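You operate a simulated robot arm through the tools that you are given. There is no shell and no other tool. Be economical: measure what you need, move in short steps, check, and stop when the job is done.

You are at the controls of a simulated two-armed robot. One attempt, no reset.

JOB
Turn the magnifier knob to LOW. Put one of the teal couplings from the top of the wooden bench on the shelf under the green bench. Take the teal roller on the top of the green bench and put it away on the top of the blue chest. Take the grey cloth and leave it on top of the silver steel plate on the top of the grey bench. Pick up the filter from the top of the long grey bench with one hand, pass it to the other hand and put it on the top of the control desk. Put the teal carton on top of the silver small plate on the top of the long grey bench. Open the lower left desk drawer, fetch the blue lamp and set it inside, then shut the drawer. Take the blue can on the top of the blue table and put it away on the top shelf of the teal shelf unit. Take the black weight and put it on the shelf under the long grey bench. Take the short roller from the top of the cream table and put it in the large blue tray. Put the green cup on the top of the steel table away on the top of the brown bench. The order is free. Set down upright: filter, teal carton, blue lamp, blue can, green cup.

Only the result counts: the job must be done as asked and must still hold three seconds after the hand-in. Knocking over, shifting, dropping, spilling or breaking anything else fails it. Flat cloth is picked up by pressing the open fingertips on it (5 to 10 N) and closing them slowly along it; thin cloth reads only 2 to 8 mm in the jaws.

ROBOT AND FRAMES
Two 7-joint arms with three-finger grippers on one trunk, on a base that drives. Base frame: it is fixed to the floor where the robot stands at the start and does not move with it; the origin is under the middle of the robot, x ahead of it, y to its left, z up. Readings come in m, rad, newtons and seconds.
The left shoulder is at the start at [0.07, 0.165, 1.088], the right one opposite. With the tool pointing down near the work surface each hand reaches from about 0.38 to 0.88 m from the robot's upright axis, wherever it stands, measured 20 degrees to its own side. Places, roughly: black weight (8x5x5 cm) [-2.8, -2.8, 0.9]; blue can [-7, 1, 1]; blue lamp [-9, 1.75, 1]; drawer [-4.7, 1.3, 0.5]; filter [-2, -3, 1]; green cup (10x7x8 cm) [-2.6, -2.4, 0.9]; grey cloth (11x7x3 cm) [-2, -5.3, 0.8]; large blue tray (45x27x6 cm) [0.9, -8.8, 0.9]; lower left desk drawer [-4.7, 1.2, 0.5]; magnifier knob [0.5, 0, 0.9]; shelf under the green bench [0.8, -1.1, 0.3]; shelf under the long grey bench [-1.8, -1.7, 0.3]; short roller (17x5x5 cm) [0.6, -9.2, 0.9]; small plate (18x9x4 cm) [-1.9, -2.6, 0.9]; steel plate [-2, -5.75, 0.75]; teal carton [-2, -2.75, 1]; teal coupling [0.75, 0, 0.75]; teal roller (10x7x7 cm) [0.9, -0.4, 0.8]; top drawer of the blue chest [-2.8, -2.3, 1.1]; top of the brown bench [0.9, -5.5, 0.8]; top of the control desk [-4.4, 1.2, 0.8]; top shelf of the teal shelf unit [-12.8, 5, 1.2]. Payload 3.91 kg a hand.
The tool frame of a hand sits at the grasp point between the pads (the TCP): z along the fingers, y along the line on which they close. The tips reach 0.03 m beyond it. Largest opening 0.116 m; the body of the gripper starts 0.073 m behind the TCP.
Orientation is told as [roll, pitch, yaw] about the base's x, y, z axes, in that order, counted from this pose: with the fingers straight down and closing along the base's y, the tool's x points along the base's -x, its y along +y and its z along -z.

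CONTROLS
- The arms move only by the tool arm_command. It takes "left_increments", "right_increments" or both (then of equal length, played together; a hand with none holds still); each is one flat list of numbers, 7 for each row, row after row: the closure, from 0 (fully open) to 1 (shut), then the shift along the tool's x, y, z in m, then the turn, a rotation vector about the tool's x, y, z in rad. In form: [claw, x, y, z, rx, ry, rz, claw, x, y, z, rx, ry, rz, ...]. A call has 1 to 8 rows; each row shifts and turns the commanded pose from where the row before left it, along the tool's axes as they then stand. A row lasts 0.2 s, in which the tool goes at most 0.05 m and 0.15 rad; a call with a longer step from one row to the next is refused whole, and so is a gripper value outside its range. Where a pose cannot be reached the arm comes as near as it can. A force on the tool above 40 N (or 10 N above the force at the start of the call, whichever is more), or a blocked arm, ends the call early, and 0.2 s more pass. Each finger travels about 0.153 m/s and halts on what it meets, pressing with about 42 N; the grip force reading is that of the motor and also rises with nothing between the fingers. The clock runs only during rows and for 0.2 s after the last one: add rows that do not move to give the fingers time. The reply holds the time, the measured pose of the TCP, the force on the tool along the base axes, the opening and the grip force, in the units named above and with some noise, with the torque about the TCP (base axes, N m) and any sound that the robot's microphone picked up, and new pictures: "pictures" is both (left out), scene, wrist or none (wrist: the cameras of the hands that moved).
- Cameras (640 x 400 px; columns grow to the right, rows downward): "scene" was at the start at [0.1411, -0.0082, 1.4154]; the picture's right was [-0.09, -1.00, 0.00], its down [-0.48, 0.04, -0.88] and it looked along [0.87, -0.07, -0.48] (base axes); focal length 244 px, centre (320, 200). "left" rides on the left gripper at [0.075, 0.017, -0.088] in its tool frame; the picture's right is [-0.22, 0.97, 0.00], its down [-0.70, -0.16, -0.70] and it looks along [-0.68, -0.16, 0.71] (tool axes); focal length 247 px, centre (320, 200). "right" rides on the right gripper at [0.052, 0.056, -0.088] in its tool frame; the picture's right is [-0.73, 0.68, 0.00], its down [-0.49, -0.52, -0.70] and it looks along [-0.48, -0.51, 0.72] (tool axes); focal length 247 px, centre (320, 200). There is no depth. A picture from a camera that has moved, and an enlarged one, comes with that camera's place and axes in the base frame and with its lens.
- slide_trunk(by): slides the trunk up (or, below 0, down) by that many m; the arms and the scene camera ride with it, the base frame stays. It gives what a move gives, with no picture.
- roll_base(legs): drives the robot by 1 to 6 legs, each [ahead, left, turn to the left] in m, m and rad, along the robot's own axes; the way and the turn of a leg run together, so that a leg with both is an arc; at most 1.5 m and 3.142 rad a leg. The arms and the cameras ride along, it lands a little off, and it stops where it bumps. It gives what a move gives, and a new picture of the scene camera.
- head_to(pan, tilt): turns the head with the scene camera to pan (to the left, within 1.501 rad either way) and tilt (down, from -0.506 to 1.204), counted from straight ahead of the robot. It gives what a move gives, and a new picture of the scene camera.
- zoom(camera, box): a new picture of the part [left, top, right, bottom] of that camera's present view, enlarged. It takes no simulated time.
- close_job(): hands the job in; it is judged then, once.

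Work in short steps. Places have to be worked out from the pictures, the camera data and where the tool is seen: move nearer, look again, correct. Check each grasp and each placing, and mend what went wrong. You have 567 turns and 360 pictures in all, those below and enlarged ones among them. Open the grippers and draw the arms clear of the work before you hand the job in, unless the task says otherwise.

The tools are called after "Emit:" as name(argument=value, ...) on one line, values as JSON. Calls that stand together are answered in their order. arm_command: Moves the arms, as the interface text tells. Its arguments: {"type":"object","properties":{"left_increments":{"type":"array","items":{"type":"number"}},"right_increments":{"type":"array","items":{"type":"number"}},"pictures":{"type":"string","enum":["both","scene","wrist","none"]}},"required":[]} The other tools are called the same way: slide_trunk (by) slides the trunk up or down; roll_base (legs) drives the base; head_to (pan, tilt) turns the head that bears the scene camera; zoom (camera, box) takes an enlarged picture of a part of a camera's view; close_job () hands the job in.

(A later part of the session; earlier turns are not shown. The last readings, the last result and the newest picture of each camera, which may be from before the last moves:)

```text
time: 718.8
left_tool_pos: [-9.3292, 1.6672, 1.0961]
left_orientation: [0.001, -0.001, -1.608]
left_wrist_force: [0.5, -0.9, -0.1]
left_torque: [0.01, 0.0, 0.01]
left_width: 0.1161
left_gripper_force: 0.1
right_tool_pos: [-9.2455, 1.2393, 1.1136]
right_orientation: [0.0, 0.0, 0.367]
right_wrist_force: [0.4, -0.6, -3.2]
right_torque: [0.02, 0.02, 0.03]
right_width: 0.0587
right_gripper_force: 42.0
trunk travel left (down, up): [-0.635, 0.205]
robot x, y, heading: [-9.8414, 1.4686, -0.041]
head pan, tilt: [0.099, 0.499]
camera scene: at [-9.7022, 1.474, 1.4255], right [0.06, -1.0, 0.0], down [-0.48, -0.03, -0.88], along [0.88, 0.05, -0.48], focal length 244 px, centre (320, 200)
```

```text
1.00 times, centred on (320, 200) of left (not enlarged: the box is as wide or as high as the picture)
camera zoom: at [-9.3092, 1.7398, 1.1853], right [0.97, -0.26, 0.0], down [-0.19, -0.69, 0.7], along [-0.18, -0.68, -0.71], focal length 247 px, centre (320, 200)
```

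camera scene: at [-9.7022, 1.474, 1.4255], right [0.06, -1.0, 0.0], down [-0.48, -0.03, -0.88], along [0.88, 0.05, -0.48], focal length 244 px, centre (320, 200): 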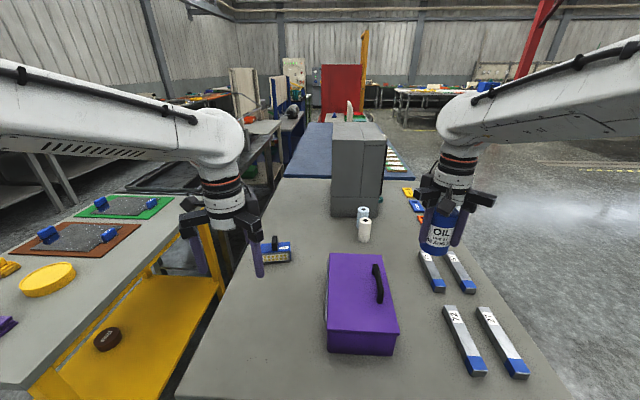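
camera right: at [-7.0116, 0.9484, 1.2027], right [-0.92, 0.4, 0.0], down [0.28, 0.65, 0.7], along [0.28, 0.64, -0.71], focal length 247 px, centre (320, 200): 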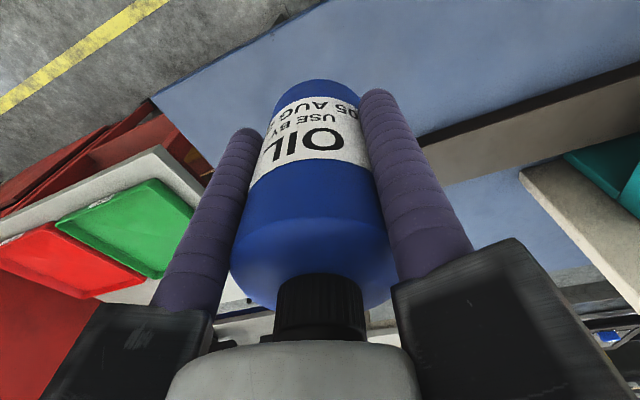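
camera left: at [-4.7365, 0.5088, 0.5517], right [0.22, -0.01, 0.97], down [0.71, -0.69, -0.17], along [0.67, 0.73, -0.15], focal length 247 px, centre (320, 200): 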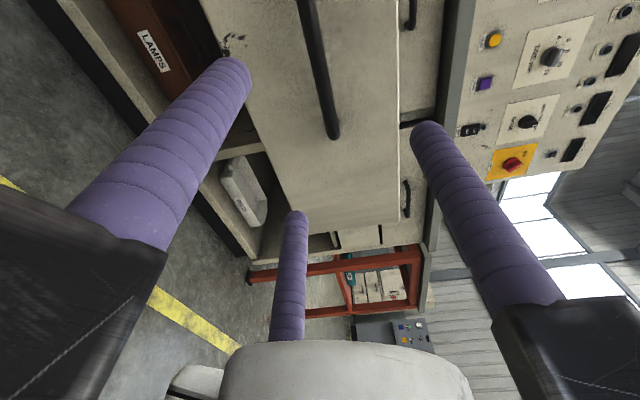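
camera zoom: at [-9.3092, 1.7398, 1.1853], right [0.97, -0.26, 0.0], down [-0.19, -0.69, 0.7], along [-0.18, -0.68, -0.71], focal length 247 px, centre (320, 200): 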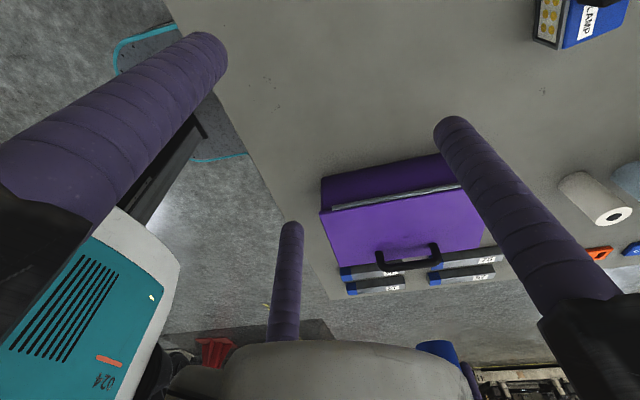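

The lamp is a blue box (about 9.5 cm wide in y) with a black carrying handle running along x on top, centred near (-9.075, 1.658). I move the left hand above it, then yaw to 0 so it closes across the handle.

Emit:
arm_command(left_increments=[0, 0, 0.0425, 0, 0, 0, 0, 0, 0, 0.0425, 0, 0, 0, 0, 0, 0, 0.0425, 0, 0, 0, 0, 0, 0, 0.0425, 0, 0, 0, 0, 0, 0, 0.0425, 0, 0, 0, 0, 0, 0, 0.0415, 0, 0, 0, 0, 0, 0, 0, 0, 0, 0, -0.15, 0, 0, 0, 0, 0, 0, -0.15], pictures="none")

Emit:
arm_command(left_increments=[0, 0, 0, 0, 0, 0, -0.15, 0, 0, 0, 0, 0, 0, -0.15, 0, 0, 0, 0, 0, 0, -0.15, 0, 0, 0, 0, 0, 0, -0.15, 0, 0, 0, 0, 0, 0, -0.15, 0, 0, 0, 0, 0, 0, -0.15, 0, 0, 0, 0, 0, 0, -0.15, 0, 0, 0, 0, 0, 0, -0.15], pictures="both")

```text
time: 720.5
left_tool_pos: [-9.077, 1.6574, 1.0954]
left_orientation: [0.001, 0.0, -1.305]
left_wrist_force: [1.2, -0.2, -0.3]
left_torque: [-0.03, 0.02, 0.01]
left_width: 0.1158
left_gripper_force: 0.1
right_tool_pos: [-9.2451, 1.2392, 1.1125]
right_orientation: [-0.001, 0.0, 0.368]
right_wrist_force: [-0.1, 0.2, -3.2]
right_torque: [-0.03, 0.0, -0.01]
right_width: 0.0589
right_gripper_force: 42.0
trunk travel left (down, up): [-0.635, 0.205]
robot x, y, heading: [-9.8442, 1.4736, -0.035]
head pan, tilt: [0.099, 0.499]
```

```text
time: 722.4
left_tool_pos: [-9.0753, 1.6578, 1.0963]
left_orientation: [0.0, -0.001, -0.105]
left_wrist_force: [0.0, 0.0, 0.0]
left_torque: [0.01, 0.02, 0.0]
left_width: 0.1159
left_gripper_force: 0.1
right_tool_pos: [-9.2453, 1.2384, 1.1121]
right_orientation: [0.0, 0.0, 0.369]
right_wrist_force: [-0.1, 0.7, -2.2]
right_torque: [0.02, -0.01, 0.02]
right_width: 0.0586
right_gripper_force: 42.0
trunk travel left (down, up): [-0.635, 0.205]
robot x, y, heading: [-9.8472, 1.4709, -0.043]
head pan, tilt: [0.099, 0.499]
camera scene: at [-9.7021, 1.474, 1.4255], right [0.06, -1.0, 0.0], down [-0.48, -0.03, -0.88], along [0.88, 0.05, -0.48], focal length 244 px, centre (320, 200)
camera left: at [-9.1474, 1.6814, 1.1857], right [0.32, 0.95, 0.0], down [0.67, -0.23, 0.7], along [0.66, -0.23, -0.71], focal length 247 px, centre (320, 200)
```

scene: 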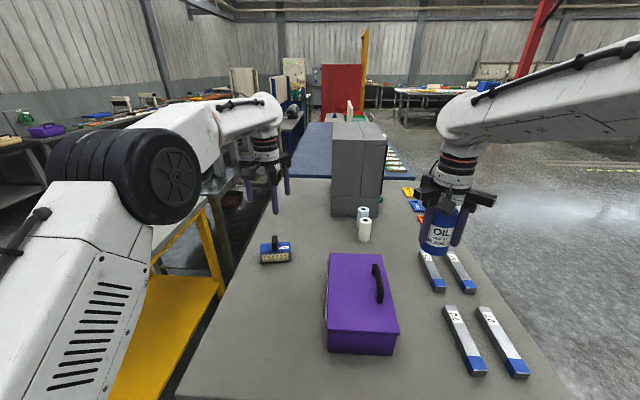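
left: 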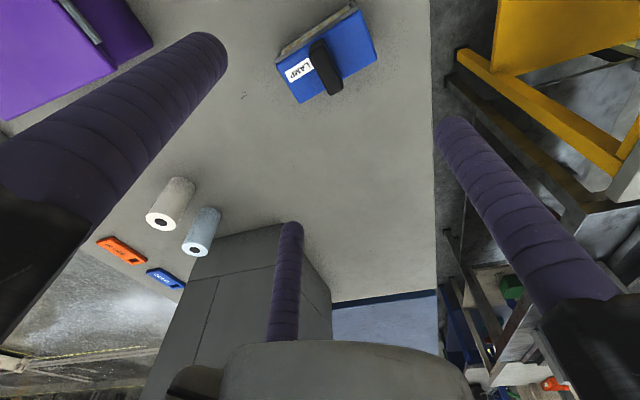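

Well aligned (handle at (-9.074, 1.6625)). I descend to look at the heights.

Emit:
arm_command(left_increments=[0, 0, 0.002, 0.04, 0, 0, 0, 0, 0, 0, 0.04, 0, 0, 0, 0, 0, 0, 0.03, 0, 0, 0], pictures="wrist")

```text
time: 723.1
left_tool_pos: [-9.0745, 1.6587, 0.9849]
left_orientation: [-0.001, 0.0, -0.107]
left_wrist_force: [0.0, 0.1, 0.3]
left_torque: [-0.02, 0.01, -0.03]
left_width: 0.1159
left_gripper_force: 0.1
right_tool_pos: [-9.2444, 1.2392, 1.1128]
right_orientation: [-0.001, 0.003, 0.369]
right_wrist_force: [-0.2, 0.1, -4.4]
right_torque: [-0.01, 0.0, 0.01]
right_width: 0.0588
right_gripper_force: 42.0
trunk travel left (down, up): [-0.635, 0.205]
robot x, y, heading: [-9.8426, 1.473, -0.036]
head pan, tilt: [0.099, 0.499]
camera left: at [-9.1467, 1.6833, 1.0742], right [0.33, 0.95, 0.0], down [0.67, -0.23, 0.7], along [0.66, -0.23, -0.71], focal length 247 px, centre (320, 200)
```

left: 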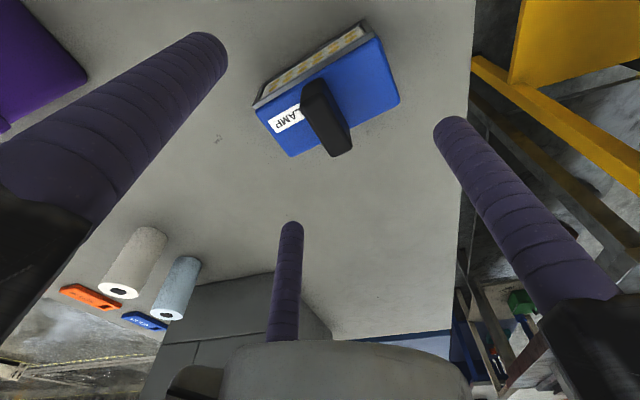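

Emit:
arm_command(left_increments=[0, 0, 0.001, 0.03, 0, 0, 0, 0, 0, 0, 0.025, 0, 0, 0], pictures="wrist")

```text
time: 723.8
left_tool_pos: [-9.0752, 1.66, 0.9289]
left_orientation: [0.0, 0.001, -0.108]
left_wrist_force: [0.3, 0.3, 0.4]
left_torque: [0.01, 0.05, -0.01]
left_width: 0.116
left_gripper_force: 0.1
right_tool_pos: [-9.245, 1.2383, 1.1131]
right_orientation: [0.0, 0.001, 0.369]
right_wrist_force: [0.2, 0.1, -3.9]
right_torque: [-0.03, 0.01, 0.0]
right_width: 0.0586
right_gripper_force: 41.7
trunk travel left (down, up): [-0.635, 0.205]
robot x, y, heading: [-9.843, 1.4728, -0.036]
head pan, tilt: [0.099, 0.499]
camera left: at [-9.1469, 1.6842, 1.0173], right [0.33, 0.94, 0.0], down [0.67, -0.23, 0.7], along [0.66, -0.23, -0.71], focal length 247 px, centre (320, 200)
```

left: 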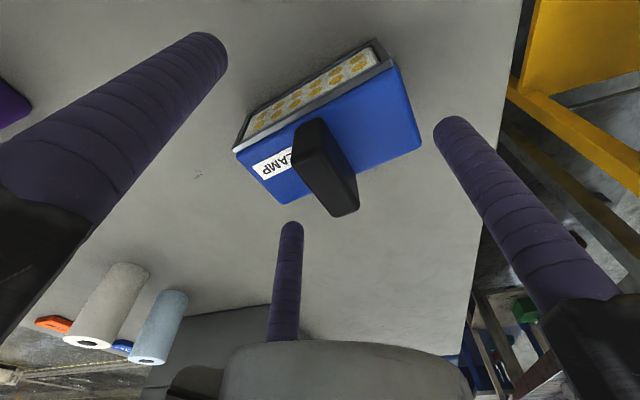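

The handle spans z of about 0.87–0.916. I lower 20 mm more and grip.

Emit:
arm_command(left_increments=[0, 0, 0, 0.02, 0, 0, 0, 0.4, 0, 0, 0, 0, 0, 0, 0.8, 0, 0, 0, 0, 0, 0, 1, 0, 0, 0, 0, 0, 0, 1, 0, 0, 0, 0, 0, 0, 1, 0, 0, -0.01, 0, 0, 0, 1, 0, 0, -0.03, 0, 0, 0, 1, 0, 0, -0.045, 0, 0, 0], pictures="wrist")

```text
time: 725.5
left_tool_pos: [-9.077, 1.6622, 0.9988]
left_orientation: [0.0, -0.002, -0.108]
left_wrist_force: [0.3, 0.1, -2.6]
left_torque: [0.06, -0.01, -0.02]
left_width: 0.0606
left_gripper_force: 42.6
right_tool_pos: [-9.2463, 1.2387, 1.1135]
right_orientation: [0.001, 0.001, 0.369]
right_wrist_force: [0.0, 0.1, -2.0]
right_torque: [0.01, -0.04, -0.04]
right_width: 0.0589
right_gripper_force: 41.6
trunk travel left (down, up): [-0.635, 0.205]
robot x, y, heading: [-9.8422, 1.4736, -0.038]
head pan, tilt: [0.099, 0.499]
camera left: at [-9.1498, 1.6863, 1.0872], right [0.33, 0.94, 0.0], down [0.67, -0.23, 0.7], along [0.66, -0.23, -0.71], focal length 247 px, centre (320, 200)
```

left: 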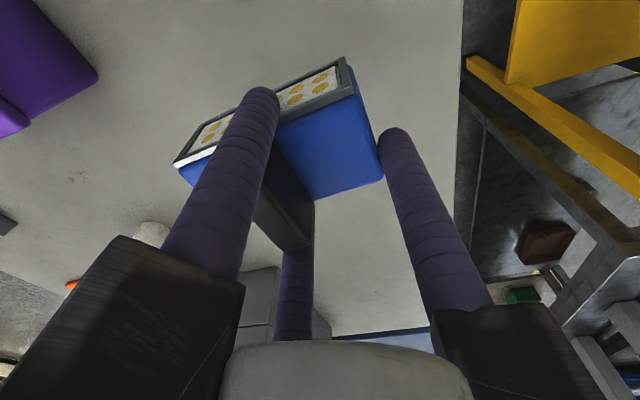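

It lifted, but one finger rests on the box end rather than the handle. I set it back and regrip a bit higher on the handle alone.

Emit:
arm_command(left_increments=[1, 0, 0, 0.045, 0, 0, 0, 1, 0, 0, 0.03, 0, 0, 0, 1, 0, 0, 0.009, 0, 0, 0, 0.5, 0, 0, 0, 0, 0, 0, 0.2, 0, 0, 0, 0, 0, 0, 0.1, 0, 0, 0, 0, 0, 0, 0.1, 0, 0, -0.014, 0, 0, 0], pictures="wrist")

```text
time: 727.1
left_tool_pos: [-9.0773, 1.661, 0.9266]
left_orientation: [-0.001, -0.002, -0.106]
left_wrist_force: [0.3, 0.2, -0.2]
left_torque: [-0.01, -0.04, 0.02]
left_width: 0.1045
left_gripper_force: 0.0
right_tool_pos: [-9.2457, 1.2395, 1.1138]
right_orientation: [0.001, 0.001, 0.366]
right_wrist_force: [-0.6, 0.5, -2.3]
right_torque: [-0.01, 0.0, 0.01]
right_width: 0.0587
right_gripper_force: 42.3
trunk travel left (down, up): [-0.635, 0.205]
robot x, y, heading: [-9.8425, 1.4709, -0.038]
head pan, tilt: [0.099, 0.499]
camera left: at [-9.1488, 1.6848, 1.0161], right [0.33, 0.95, 0.0], down [0.67, -0.23, 0.7], along [0.66, -0.23, -0.71], focal length 247 px, centre (320, 200)
```

left: 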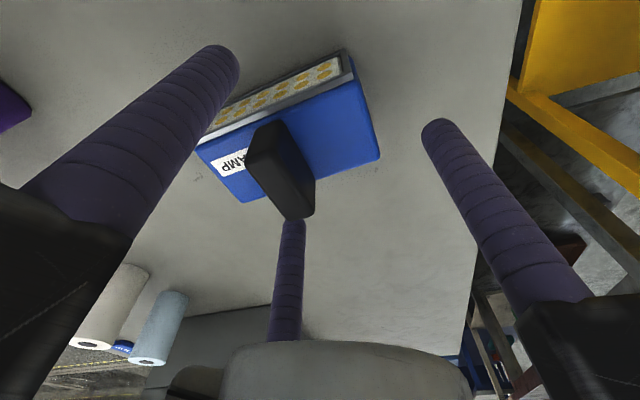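

The lamp moved 2 cm south in the jaws. I recentre on the handle, lower 8 mm, and close.

Emit:
arm_command(left_increments=[0.1, 0.0025, -0.0244, 0, 0, 0, 0, 0.1, 0, 0, 0.007, 0, 0, 0, 0.5, 0, 0, 0, 0, 0, 0, 0.8, 0, 0, 0, 0, 0, 0, 1, 0, 0, 0, 0, 0, 0, 1, 0, 0, 0, 0, 0, 0], pictures="wrist")

```text
time: 728.5
left_tool_pos: [-9.0816, 1.6365, 0.9179]
left_orientation: [0.0, -0.001, -0.108]
left_wrist_force: [-1.5, 1.6, 3.5]
left_torque: [-0.08, 0.12, -0.01]
left_width: 0.0596
left_gripper_force: 41.6
right_tool_pos: [-9.2445, 1.2384, 1.1132]
right_orientation: [0.001, 0.0, 0.369]
right_wrist_force: [-0.6, 0.1, -2.6]
right_torque: [-0.02, 0.01, 0.01]
right_width: 0.0585
right_gripper_force: 41.9
trunk travel left (down, up): [-0.635, 0.205]
robot x, y, heading: [-9.847, 1.476, -0.038]
head pan, tilt: [0.099, 0.499]
camera left: at [-9.1533, 1.6613, 1.0065], right [0.33, 0.94, 0.0], down [0.67, -0.23, 0.7], along [0.66, -0.23, -0.71], focal length 247 px, centre (320, 200)
```

left: 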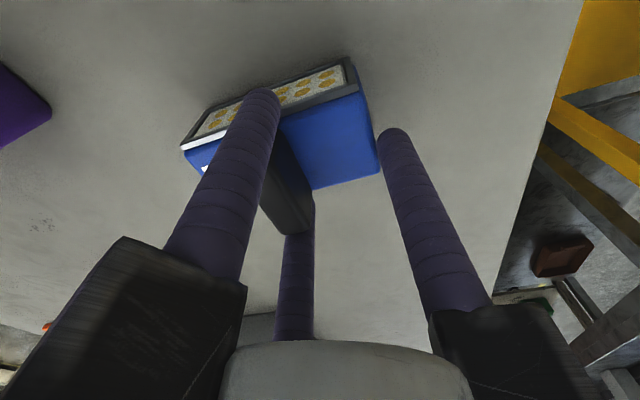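

Emit:
arm_command(left_increments=[0.4, 0, 0, 0, 0, 0, 0, 0.1, 0, 0, 0, 0, 0, 0, 0.1, 0, 0, -0.013, 0, 0, 0, 0.1, 0, 0, 0, 0, 0, 0], pictures="both")

Emit:
zoom(camera="scene", box=[220, 150, 340, 270])

```text
time: 729.5
left_tool_pos: [-9.0796, 1.6384, 0.93]
left_orientation: [-0.002, 0.0, -0.106]
left_wrist_force: [1.0, 0.2, 0.3]
left_torque: [-0.01, 0.01, -0.01]
left_width: 0.1045
left_gripper_force: 0.1
right_tool_pos: [-9.2447, 1.2385, 1.1139]
right_orientation: [-0.001, 0.0, 0.369]
right_wrist_force: [0.7, 0.4, -2.3]
right_torque: [-0.01, 0.02, -0.04]
right_width: 0.0587
right_gripper_force: 41.8
trunk travel left (down, up): [-0.635, 0.205]
robot x, y, heading: [-9.8438, 1.4719, -0.037]
head pan, tilt: [0.099, 0.499]
camera scene: at [-9.7019, 1.4741, 1.4254], right [0.06, -1.0, 0.0], down [-0.48, -0.03, -0.88], along [0.88, 0.05, -0.48], focal length 244 px, centre (320, 200)
camera left: at [-9.1523, 1.6615, 1.0194], right [0.33, 0.95, 0.0], down [0.67, -0.23, 0.7], along [0.66, -0.23, -0.71], focal length 247 px, centre (320, 200)
```

scene: 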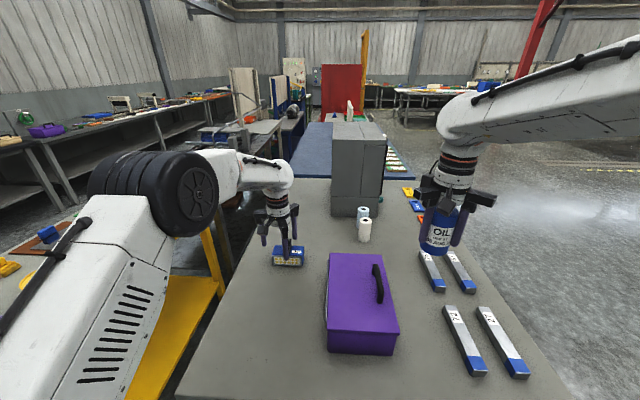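
left: 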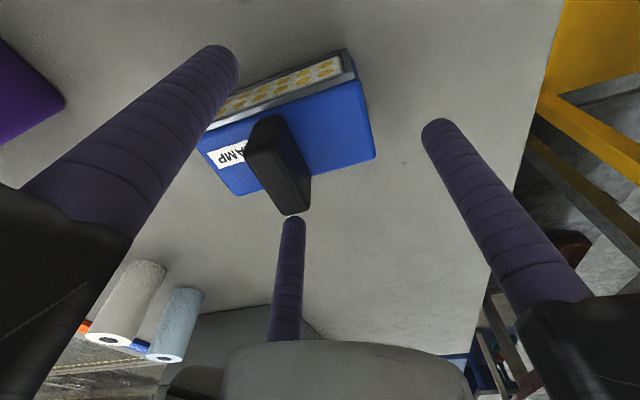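

```text
3.33 times, centred on (280, 210) of scene
camera zoom: at [-9.7019, 1.4741, 1.4254], right [0.06, -1.0, 0.0], down [-0.48, -0.03, -0.88], along [0.88, 0.05, -0.48], focal length 812 px, centre (453, 167)
```

zoom: 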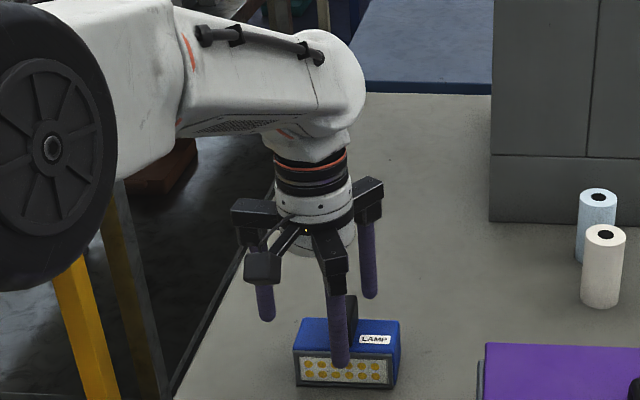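

Measured from the scene: box top z = 0.889 and handle 0.889–0.929, so the tips (0.900) now clear the box. I recentre on the handle (2.6 cm south) and close.

Emit:
arm_command(left_increments=[0.1, 0.0032, -0.0264, 0, 0, 0, 0, 0.1, 0, 0, 0.002, 0, 0, 0, 0.5, 0, 0, 0, 0, 0, 0, 0.8, 0, 0, 0, 0, 0, 0, 1, 0, 0, 0, 0, 0, 0, 1, 0, 0, 0, 0, 0, 0], pictures="wrist")

```text
time: 731.0
left_tool_pos: [-9.0859, 1.6115, 0.93]
left_orientation: [-0.001, -0.002, -0.11]
left_wrist_force: [-0.9, -1.1, 0.4]
left_torque: [0.07, -0.02, -0.01]
left_width: 0.0286
left_gripper_force: 41.8
right_tool_pos: [-9.2443, 1.239, 1.1123]
right_orientation: [0.0, -0.001, 0.369]
right_wrist_force: [0.7, 0.8, -3.1]
right_torque: [0.0, 0.02, -0.01]
right_width: 0.059
right_gripper_force: 42.2
trunk travel left (down, up): [-0.635, 0.205]
robot x, y, heading: [-9.845, 1.4735, -0.044]
head pan, tilt: [0.099, 0.499]
camera left: at [-9.1586, 1.6352, 1.0187], right [0.33, 0.94, 0.0], down [0.67, -0.23, 0.7], along [0.66, -0.23, -0.71], focal length 247 px, centre (320, 200)
```

left: 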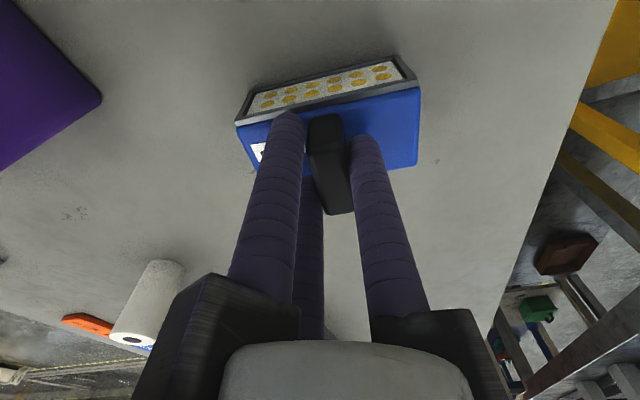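

The handle itself is gripped now (width 0.0286). I lift.

Emit:
arm_command(left_increments=[1, 0, 0, -0.01, 0, 0, 0, 1, 0, 0, -0.02, 0, 0, 0, 1, 0, 0, -0.04, 0, 0, 0, 1, 0, 0, -0.045, 0, 0, 0, 1, 0, 0, -0.045, 0, 0, 0, 1, 0, 0, -0.045, 0, 0, 0], pictures="wrist")

```text
time: 732.4
left_tool_pos: [-9.0894, 1.6092, 1.1345]
left_orientation: [-0.003, 0.0, -0.107]
left_wrist_force: [-0.3, -0.3, -1.0]
left_torque: [0.01, 0.03, 0.02]
left_width: 0.0284
left_gripper_force: 42.2
right_tool_pos: [-9.2443, 1.2394, 1.114]
right_orientation: [0.001, 0.0, 0.37]
right_wrist_force: [-0.5, -0.5, -2.7]
right_torque: [0.0, 0.0, -0.01]
right_width: 0.0588
right_gripper_force: 42.1
trunk travel left (down, up): [-0.635, 0.205]
robot x, y, heading: [-9.8443, 1.4723, -0.038]
head pan, tilt: [0.099, 0.499]
camera left: at [-9.1605, 1.6338, 1.2243], right [0.33, 0.95, 0.0], down [0.68, -0.23, 0.7], along [0.66, -0.23, -0.71], focal length 247 px, centre (320, 200)
```

left: 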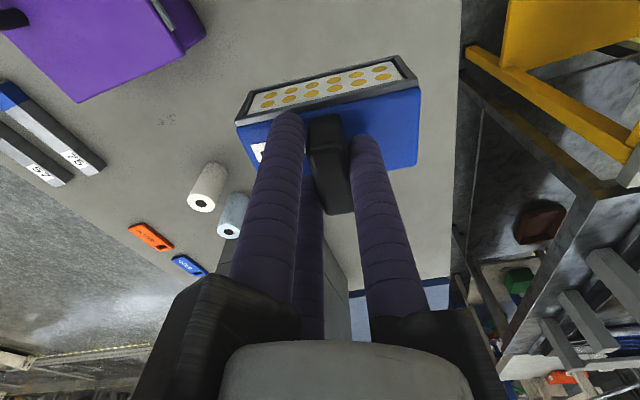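

Both the lamp and the can are held. I raise the trunk, retract the left hand, and back out south along the table's west side.

Emit:
slide_trunk(by=0.15)

Emit:
arm_command(left_increments=[1, 0.045, 0, 0, 0, 0, 0, 1, 0.045, 0, 0, 0, 0, 0, 1, 0.045, 0, 0, 0, 0, 0, 1, 0.045, 0, 0, 0, 0, 0, 1, 0.045, 0, 0, 0, 0, 0], pictures="none")

Emit:
roll_base(legs=[[-0.1, 0, 0.04], [0, -1.4, 0], [0, -0.3, 0], [0, 0, -1.571], [0, 0, -1.571]])

Emit:
head_to(pan=-0.5, tilt=0.2)

```text
time: 734.1
left_tool_pos: [-9.0865, 1.6086, 1.2847]
left_orientation: [-0.001, 0.0, -0.105]
left_wrist_force: [0.5, 1.1, -2.8]
left_torque: [-0.02, -0.01, 0.01]
left_width: 0.0285
left_gripper_force: 42.1
right_tool_pos: [-9.2441, 1.2398, 1.2625]
right_orientation: [0.001, 0.002, 0.366]
right_wrist_force: [0.1, 0.9, -3.0]
right_torque: [0.01, 0.01, -0.01]
right_width: 0.0589
right_gripper_force: 41.8
trunk travel left (down, up): [-0.785, 0.055]
robot x, y, heading: [-9.8456, 1.4753, -0.039]
head pan, tilt: [0.099, 0.499]
```

```text
time: 735.3
left_tool_pos: [-9.3129, 1.6366, 1.2843]
left_orientation: [-0.001, -0.004, -0.108]
left_wrist_force: [-0.6, 0.4, -2.7]
left_torque: [-0.02, -0.03, -0.02]
left_width: 0.0285
left_gripper_force: 42.4
right_tool_pos: [-9.2475, 1.2385, 1.2643]
right_orientation: [-0.001, -0.001, 0.368]
right_wrist_force: [-0.3, 0.6, -2.7]
right_torque: [0.0, 0.01, 0.0]
right_width: 0.0586
right_gripper_force: 41.7
trunk travel left (down, up): [-0.785, 0.055]
robot x, y, heading: [-9.844, 1.4729, -0.042]
head pan, tilt: [0.099, 0.499]
```

```text
time: 752.2
left_tool_pos: [-10.3978, -0.4132, 1.2828]
left_orientation: [-0.002, 0.0, -3.14]
left_wrist_force: [0.0, -0.1, -2.1]
left_torque: [-0.01, 0.01, 0.0]
left_width: 0.0283
left_gripper_force: 42.6
right_tool_pos: [-10.5069, -0.0266, 1.263]
right_orientation: [0.0, 0.0, -2.662]
right_wrist_force: [0.4, 0.2, -3.1]
right_torque: [0.0, -0.01, -0.01]
right_width: 0.0588
right_gripper_force: 42.0
trunk travel left (down, up): [-0.785, 0.055]
robot x, y, heading: [-9.8893, -0.1877, -3.074]
head pan, tilt: [0.099, 0.499]
camera scene: at [-10.0264, -0.2105, 1.5754], right [-0.17, 0.99, 0.0], down [0.47, 0.08, -0.88], along [-0.86, -0.15, -0.48], focal length 244 px, centre (320, 200)
```

scene: 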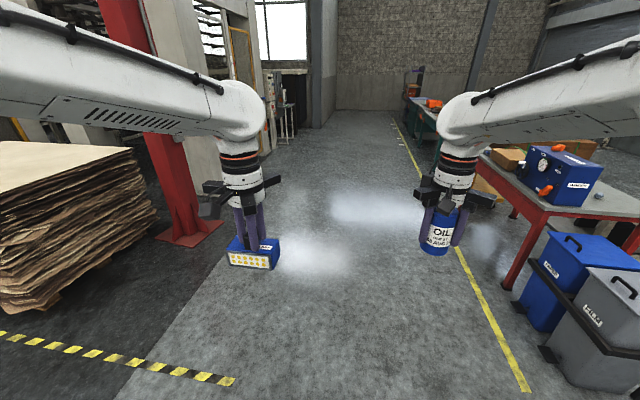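

```text
time: 753.2
left_tool_pos: [-10.3984, -0.4125, 1.2822]
left_orientation: [-0.001, -0.001, -3.137]
left_wrist_force: [-0.2, -0.2, -1.9]
left_torque: [0.02, -0.03, -0.01]
left_width: 0.0281
left_gripper_force: 42.0
right_tool_pos: [-10.5072, -0.0282, 1.2642]
right_orientation: [-0.001, 0.0, -2.663]
right_wrist_force: [-0.2, 0.1, -3.4]
right_torque: [0.03, -0.06, -0.02]
right_width: 0.0589
right_gripper_force: 41.9
trunk travel left (down, up): [-0.785, 0.055]
robot x, y, heading: [-9.8849, -0.1945, -3.073]
head pan, tilt: [-0.499, 0.201]
camera scene: at [-10.0216, -0.1563, 1.6031], right [0.41, 0.91, 0.0], down [0.18, -0.08, -0.98], along [-0.89, 0.41, -0.2], focal length 244 px, centre (320, 200)
```

scene: 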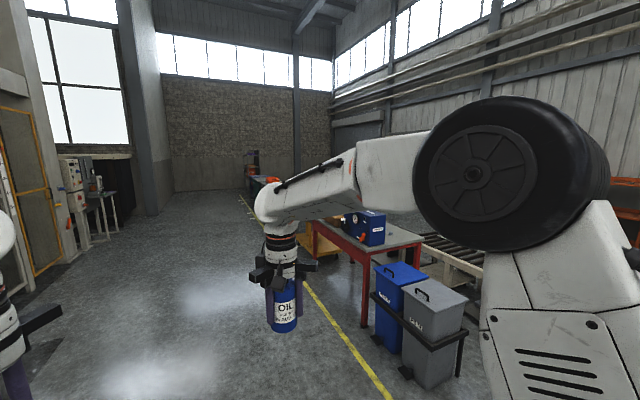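

I turn north and look up the corridor toward the teal shelf unit.

Emit:
roll_base(legs=[[0.15, 0, -1.64], [1.2, 0, 0]])

Emit:
head_to(pan=0.4, tilt=0.3)

```text
time: 763.7
left_tool_pos: [-10.136, 1.7039, 1.2832]
left_orientation: [-0.003, 0.0, 1.488]
left_wrist_force: [-0.4, 0.8, -2.0]
left_torque: [-0.01, -0.02, -0.03]
left_width: 0.0281
left_gripper_force: 41.7
right_tool_pos: [-9.7416, 1.7785, 1.2626]
right_orientation: [-0.001, 0.001, 1.963]
right_wrist_force: [-0.5, 0.0, -2.2]
right_torque: [-0.01, -0.01, -0.03]
right_width: 0.0587
right_gripper_force: 41.6
trunk travel left (down, up): [-0.785, 0.055]
robot x, y, heading: [-9.9585, 1.1703, 1.554]
head pan, tilt: [-0.499, 0.201]
camera scene: at [-9.9121, 1.3053, 1.6032], right [0.87, -0.49, 0.0], down [-0.1, -0.17, -0.98], along [0.48, 0.85, -0.2], focal length 244 px, centre (320, 200)
```

scene: 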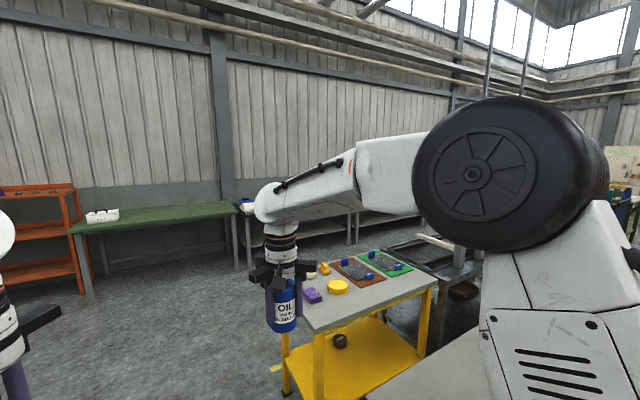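

```text
time: 764.9
left_tool_pos: [-10.1342, 1.704, 1.2825]
left_orientation: [-0.002, -0.002, 1.487]
left_wrist_force: [-0.6, 0.0, -2.4]
left_torque: [-0.05, -0.04, -0.02]
left_width: 0.0279
left_gripper_force: 42.5
right_tool_pos: [-9.7402, 1.7774, 1.2632]
right_orientation: [0.0, 0.0, 1.961]
right_wrist_force: [0.1, 0.6, -3.2]
right_torque: [0.02, -0.01, 0.0]
right_width: 0.0589
right_gripper_force: 41.6
trunk travel left (down, up): [-0.785, 0.055]
robot x, y, heading: [-9.9617, 1.173, 1.558]
head pan, tilt: [0.4, 0.3]
camera scene: at [-9.9928, 1.3114, 1.5939], right [0.93, 0.37, 0.0], down [0.11, -0.27, -0.96], along [-0.36, 0.89, -0.3], focal length 244 px, centre (320, 200)
```

scene: 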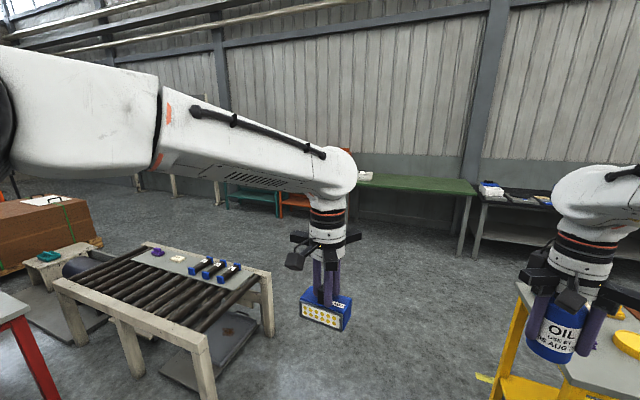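

The floor north is open. I drive up and then left to the teal shelf unit.

Emit:
roll_base(legs=[[1.3, 0, 0.01], [1.05, 0.1, 0], [0, 1.4, 0], [0, 1.2, 0]])

Emit:
head_to(pan=0, tilt=0.4)

```text
time: 788.8
left_tool_pos: [-12.8275, 4.037, 1.2836]
left_orientation: [0.0, 0.001, 1.519]
left_wrist_force: [0.2, 0.4, -2.0]
left_torque: [-0.03, -0.03, 0.01]
left_width: 0.0283
left_gripper_force: 41.9
right_tool_pos: [-12.437, 4.1259, 1.2635]
right_orientation: [-0.001, 0.0, 1.997]
right_wrist_force: [0.0, -1.1, -3.7]
right_torque: [0.03, 0.02, 0.01]
right_width: 0.0587
right_gripper_force: 41.7
trunk travel left (down, up): [-0.785, 0.055]
robot x, y, heading: [-12.6372, 3.5169, 1.585]
head pan, tilt: [0.4, 0.3]
camera scene: at [-12.673, 3.6504, 1.5939], right [0.91, 0.4, 0.0], down [0.12, -0.27, -0.96], along [-0.39, 0.87, -0.3], focal length 244 px, centre (320, 200)
```

scene: 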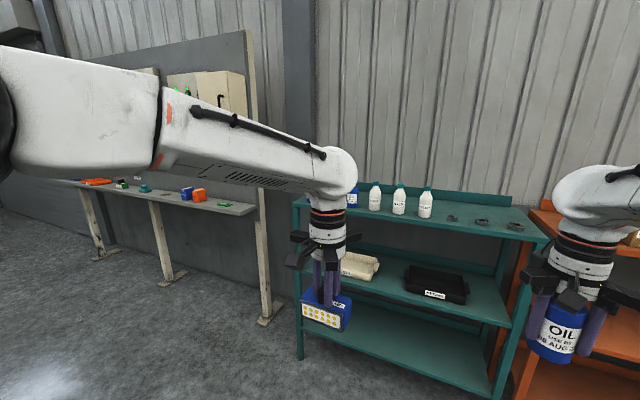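

```text
time: 789.7
left_tool_pos: [-12.8283, 4.0371, 1.2835]
left_orientation: [-0.001, 0.001, 1.519]
left_wrist_force: [0.1, -0.7, -2.0]
left_torque: [0.0, 0.01, 0.02]
left_width: 0.0279
left_gripper_force: 42.6
right_tool_pos: [-12.437, 4.1263, 1.263]
right_orientation: [0.001, 0.002, 1.996]
right_wrist_force: [0.0, 0.4, -3.3]
right_torque: [0.04, 0.0, 0.01]
right_width: 0.0587
right_gripper_force: 42.0
trunk travel left (down, up): [-0.785, 0.055]
robot x, y, heading: [-12.6328, 3.5158, 1.583]
head pan, tilt: [0.0, 0.4]
camera scene: at [-12.6376, 3.6576, 1.5846], right [1.0, 0.02, 0.0], down [0.01, -0.39, -0.92], along [-0.02, 0.92, -0.39], focal length 244 px, centre (320, 200)
```

scene: 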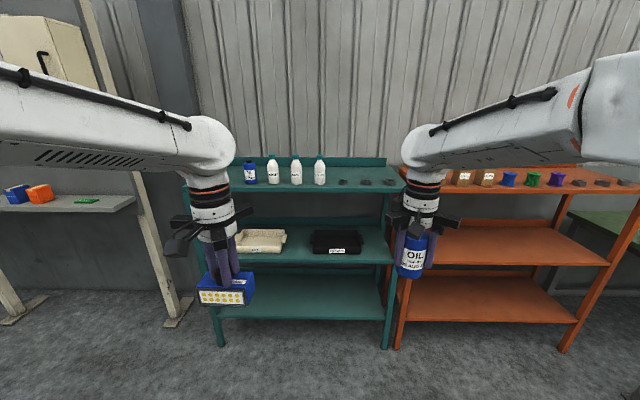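

Emit:
zoom(camera="scene", box=[180, 130, 420, 210])

Emit:
zoom(camera="right", box=[0, 0, 640, 400])

```text
2.67 times, centred on (300, 170) of scene
camera zoom: at [-12.6376, 3.6576, 1.5846], right [1.0, 0.02, 0.0], down [0.01, -0.39, -0.92], along [-0.02, 0.92, -0.39], focal length 650 px, centre (373, 280)
```

zoom: 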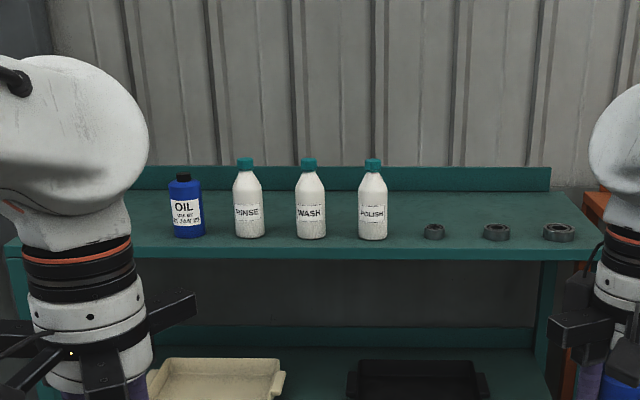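

```text
1.00 times, centred on (320, 200) of right (not enlarged: the box is as wide or as high as the picture)
camera zoom: at [-12.468, 4.0553, 1.3514], right [-0.92, 0.39, 0.0], down [0.28, 0.66, 0.7], along [0.27, 0.64, -0.71], focal length 247 px, centre (320, 200)
```

zoom: 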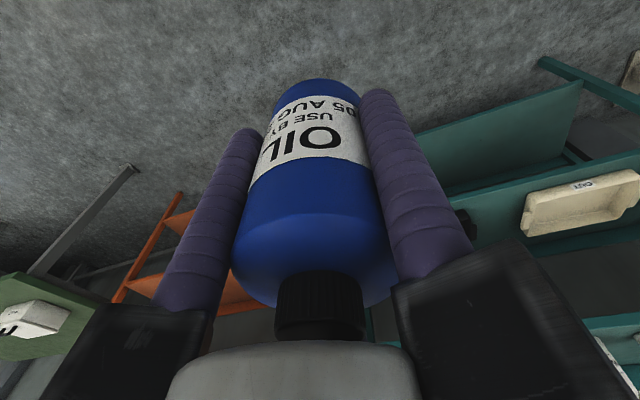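

The top shelf (z of about 1.2) holds bottles and small discs along its front half. There is free space behind the discs around (-12.45, 4.95). To keep the lamp hand away I'll come in turned 0.6 rad to the left. First I retract the lamp and raise the can.

Emit:
arm_command(left_increments=[1, 0.035, 0, 0, 0, 0, 0, 1, 0.035, 0, 0, 0, 0, 0, 1, 0.03, 0, 0, 0, 0, 0], right_increments=[1, 0, 0, -0.035, 0, 0, 0, 1, 0, 0, -0.035, 0, 0, 0, 1, 0, 0, -0.03, 0, 0, 0], pictures="none")

Emit:
roll_base(legs=[[0, 0, 0.59], [0, -0.78, 0], [0.15, 0, 0]])

Emit:
head_to(pan=-0.35, tilt=0.45)

```text
time: 790.5
left_tool_pos: [-12.8335, 3.9355, 1.2828]
left_orientation: [-0.002, -0.002, 1.52]
left_wrist_force: [-0.1, -0.4, -2.5]
left_torque: [0.0, -0.02, -0.02]
left_width: 0.0281
left_gripper_force: 42.3
right_tool_pos: [-12.4379, 4.1259, 1.3631]
right_orientation: [0.001, 0.001, 1.994]
right_wrist_force: [-0.1, 0.8, -3.4]
right_torque: [0.03, 0.04, -0.04]
right_width: 0.0589
right_gripper_force: 41.5
trunk travel left (down, up): [-0.785, 0.055]
robot x, y, heading: [-12.6331, 3.5124, 1.589]
head pan, tilt: [0.0, 0.4]
```

```text
time: 797.2
left_tool_pos: [-12.4968, 4.3075, 1.2835]
left_orientation: [-0.001, -0.005, 2.118]
left_wrist_force: [-0.3, -0.5, -1.6]
left_torque: [0.01, 0.02, -0.02]
left_width: 0.028
left_gripper_force: 42.1
right_tool_pos: [-12.2755, 4.6891, 1.3647]
right_orientation: [-0.001, -0.002, 2.592]
right_wrist_force: [0.9, -0.1, -2.9]
right_torque: [0.0, 0.01, -0.01]
right_width: 0.0586
right_gripper_force: 41.8
trunk travel left (down, up): [-0.785, 0.055]
robot x, y, heading: [-12.0966, 4.0775, 2.185]
head pan, tilt: [0.0, 0.4]
camera scene: at [-12.1765, 4.1882, 1.585], right [0.82, 0.58, 0.0], down [0.22, -0.32, -0.92], along [-0.53, 0.75, -0.39], focal length 244 px, centre (320, 200)
```

scene: 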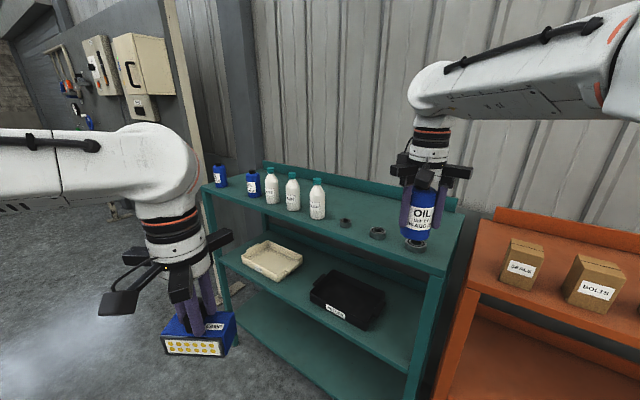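

```text
time: 798.0
left_tool_pos: [-12.4987, 4.3095, 1.2822]
left_orientation: [-0.002, 0.001, 2.117]
left_wrist_force: [-0.3, 1.0, -2.3]
left_torque: [-0.04, -0.02, -0.02]
left_width: 0.0282
left_gripper_force: 41.9
right_tool_pos: [-12.2786, 4.691, 1.3612]
right_orientation: [0.0, 0.002, 2.594]
right_wrist_force: [-0.2, 0.2, -2.6]
right_torque: [0.03, -0.02, 0.01]
right_width: 0.0588
right_gripper_force: 42.3
trunk travel left (down, up): [-0.785, 0.055]
robot x, y, heading: [-12.099, 4.0735, 2.184]
head pan, tilt: [-0.351, 0.45]
camera scene: at [-12.1499, 4.2049, 1.5798], right [0.97, 0.26, 0.0], down [0.11, -0.42, -0.9], along [-0.24, 0.87, -0.44], focal length 244 px, centre (320, 200)
```

scene: 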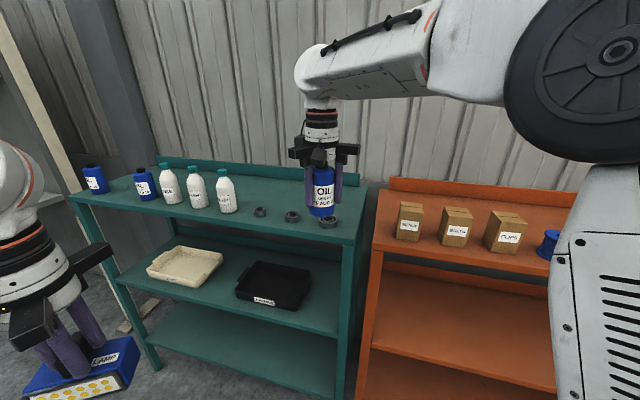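

Cross-checks give top shelf z of about 1.18, front y 4.76, discs at y of about 4.86, and a free strip behind them. I move in and bring the can over (-12.42, 5.01).

Emit:
roll_base(legs=[[0.23, 0, 0]])

Emit:
head_to(pan=-0.45, tilt=0.5)

```text
time: 799.8
left_tool_pos: [-12.6312, 4.497, 1.2835]
left_orientation: [-0.001, -0.005, 2.121]
left_wrist_force: [0.6, -0.5, -2.3]
left_torque: [0.01, -0.01, 0.0]
left_width: 0.0281
left_gripper_force: 42.0
right_tool_pos: [-12.4126, 4.8768, 1.3642]
right_orientation: [0.0, -0.001, 2.599]
right_wrist_force: [0.4, -0.9, -2.5]
right_torque: [0.04, -0.02, 0.04]
right_width: 0.0588
right_gripper_force: 41.9
trunk travel left (down, up): [-0.785, 0.055]
robot x, y, heading: [-12.2315, 4.262, 2.188]
head pan, tilt: [-0.351, 0.45]
camera scene: at [-12.2821, 4.3912, 1.5802], right [0.96, 0.26, 0.0], down [0.11, -0.42, -0.9], along [-0.24, 0.87, -0.43], focal length 244 px, centre (320, 200)
```

scene: 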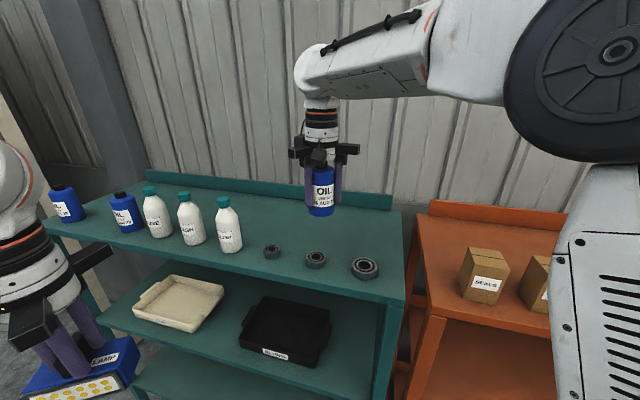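

```text
time: 800.4
left_tool_pos: [-12.6314, 4.4973, 1.2818]
left_orientation: [-0.002, -0.003, 2.12]
left_wrist_force: [0.3, 0.6, -2.7]
left_torque: [0.01, -0.05, -0.02]
left_width: 0.0282
left_gripper_force: 42.3
right_tool_pos: [-12.4141, 4.879, 1.3645]
right_orientation: [0.0, -0.001, 2.596]
right_wrist_force: [-0.3, 0.2, -3.3]
right_torque: [0.02, 0.01, -0.03]
right_width: 0.0587
right_gripper_force: 42.0
trunk travel left (down, up): [-0.785, 0.055]
robot x, y, heading: [-12.2301, 4.2648, 2.189]
head pan, tilt: [-0.45, 0.499]
camera scene: at [-12.2746, 4.3945, 1.5754], right [0.99, 0.17, 0.0], down [0.08, -0.47, -0.88], along [-0.15, 0.87, -0.48], focal length 244 px, centre (320, 200)
```

scene: 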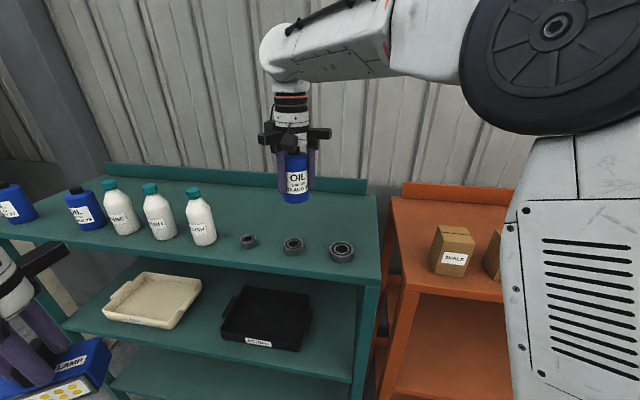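

Emit:
arm_command(right_increments=[1, -0.0244, -0.0363, 0, 0, 0, 0, 1, -0.0244, -0.0363, 0, 0, 0, 0, 1, -0.0244, -0.0363, 0, 0, 0, 0, 1, 0, 0, 0.03, 0, 0, 0, 1, 0, 0, 0.03, 0, 0, 0], pictures="both")

```text
time: 801.6
left_tool_pos: [-12.6322, 4.4992, 1.2827]
left_orientation: [-0.001, -0.001, 2.122]
left_wrist_force: [0.2, 0.3, -2.0]
left_torque: [-0.01, -0.01, 0.0]
left_width: 0.0281
left_gripper_force: 41.7
right_tool_pos: [-12.4168, 5.0094, 1.3061]
right_orientation: [0.0, 0.0, 2.597]
right_wrist_force: [0.1, 0.1, -2.8]
right_torque: [0.04, 0.02, -0.02]
right_width: 0.059
right_gripper_force: 41.7
trunk travel left (down, up): [-0.785, 0.055]
robot x, y, heading: [-12.2278, 4.2617, 2.186]
head pan, tilt: [-0.45, 0.499]
camera scene: at [-12.2745, 4.3946, 1.5754], right [0.99, 0.17, 0.0], down [0.08, -0.47, -0.88], along [-0.15, 0.87, -0.48], focal length 244 px, centre (320, 200)
camera right: at [-12.4024, 4.9352, 1.3942], right [-0.98, -0.2, 0.0], down [-0.15, 0.7, 0.7], along [-0.14, 0.69, -0.71], focal length 247 px, centre (320, 200)
```

scene: 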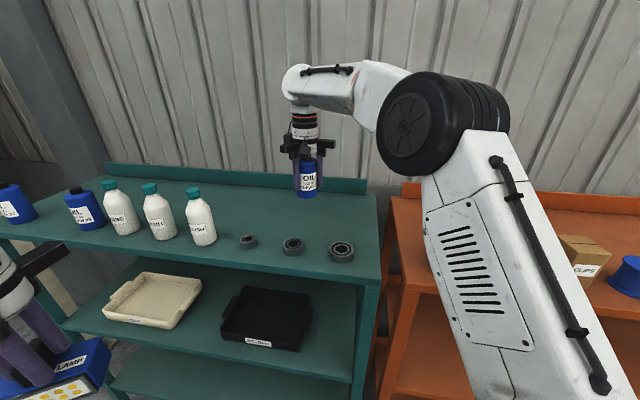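
right: 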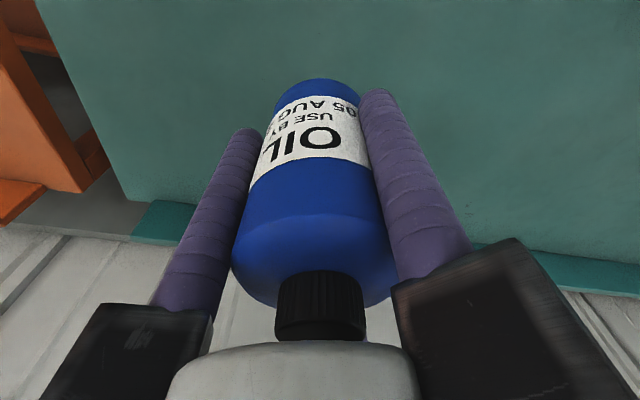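

Clear behind the discs. I lower to contact.

Emit:
arm_command(right_increments=[1, 0, 0, 0.025, 0, 0, 0, 1, 0, 0, 0.01, 0, 0, 0, 1, 0, 0, 0.007, 0, 0, 0, 1, 0, 0, 0.006, 0, 0, 0, 1, 0, 0, 0.006, 0, 0, 0, 1, 0, 0, 0.005, 0, 0, 0], pictures="none")

```text
time: 803.0
left_tool_pos: [-12.6319, 4.4992, 1.2824]
left_orientation: [-0.003, -0.002, 2.12]
left_wrist_force: [0.3, 0.0, -1.7]
left_torque: [0.0, -0.02, 0.04]
left_width: 0.0276
left_gripper_force: 41.7
right_tool_pos: [-12.4202, 5.0093, 1.2435]
right_orientation: [0.0, 0.0, 2.598]
right_wrist_force: [0.3, 0.3, -3.0]
right_torque: [-0.01, -0.03, -0.03]
right_width: 0.0586
right_gripper_force: 41.7
trunk travel left (down, up): [-0.785, 0.055]
robot x, y, heading: [-12.2282, 4.2652, 2.189]
head pan, tilt: [-0.45, 0.499]
```

Emit:
arm_command(right_increments=[1, 0, 0, 0.005, 0, 0, 0, 1, 0, 0, 0.005, 0, 0, 0, 1, 0, 0, 0.005, 0, 0, 0, 1, 0, 0, 0.005, 0, 0, 0, 1, 0, 0, 0.005, 0, 0, 0], pictures="none")

```text
time: 804.2
left_tool_pos: [-12.6315, 4.4963, 1.2851]
left_orientation: [-0.003, -0.003, 2.12]
left_wrist_force: [-0.6, -0.6, -1.7]
left_torque: [-0.03, -0.01, 0.02]
left_width: 0.028
left_gripper_force: 42.1
right_tool_pos: [-12.4203, 5.01, 1.2244]
right_orientation: [-0.005, -0.01, 2.596]
right_wrist_force: [-2.4, 13.0, 34.8]
right_torque: [-0.32, -0.31, 0.06]
right_width: 0.0587
right_gripper_force: 42.3
trunk travel left (down, up): [-0.785, 0.055]
robot x, y, heading: [-12.2276, 4.2656, 2.187]
head pan, tilt: [-0.45, 0.499]
```

Contact. I ease up, open partly, and rise.

Emit:
arm_command(right_increments=[1, 0, 0, -0.004, 0, 0, 0, 0.4, 0, 0, 0, 0, 0, 0, 0.25, 0, 0, 0, 0, 0, 0, 0.25, 0, 0, -0.02, 0, 0, 0, 0.25, 0, 0, -0.04, 0, 0, 0, 0.25, 0, 0, -0.045, 0, 0, 0, 0.25, 0, 0, -0.045, 0, 0, 0], pictures="both")

```text
time: 805.8
left_tool_pos: [-12.632, 4.498, 1.2816]
left_orientation: [-0.003, -0.001, 2.12]
left_wrist_force: [-0.1, -0.3, -2.0]
left_torque: [-0.03, 0.03, 0.01]
left_width: 0.0276
left_gripper_force: 42.4
right_tool_pos: [-12.4213, 5.0116, 1.3716]
right_orientation: [0.001, 0.002, 2.597]
right_wrist_force: [-0.2, -0.7, 0.8]
right_torque: [0.01, 0.01, -0.03]
right_width: 0.0871
right_gripper_force: 0.0
trunk travel left (down, up): [-0.785, 0.055]
robot x, y, heading: [-12.2332, 4.2643, 2.186]
head pan, tilt: [-0.45, 0.499]
camera scene: at [-12.2749, 4.3942, 1.5754], right [0.99, 0.17, 0.0], down [0.08, -0.47, -0.88], along [-0.15, 0.87, -0.48], focal length 244 px, centre (320, 200)
camera right: at [-12.4052, 4.9363, 1.4599], right [-0.98, -0.2, 0.0], down [-0.15, 0.7, 0.7], along [-0.14, 0.68, -0.72], focal length 247 px, centre (320, 200)
```

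scene: 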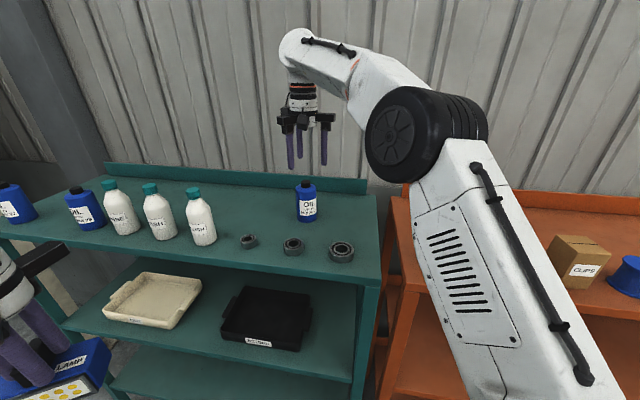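
right: 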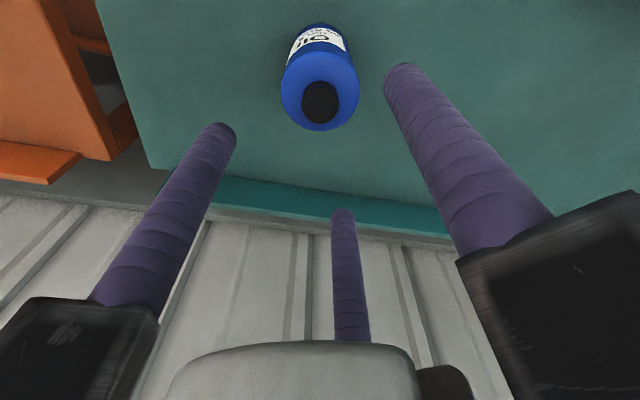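

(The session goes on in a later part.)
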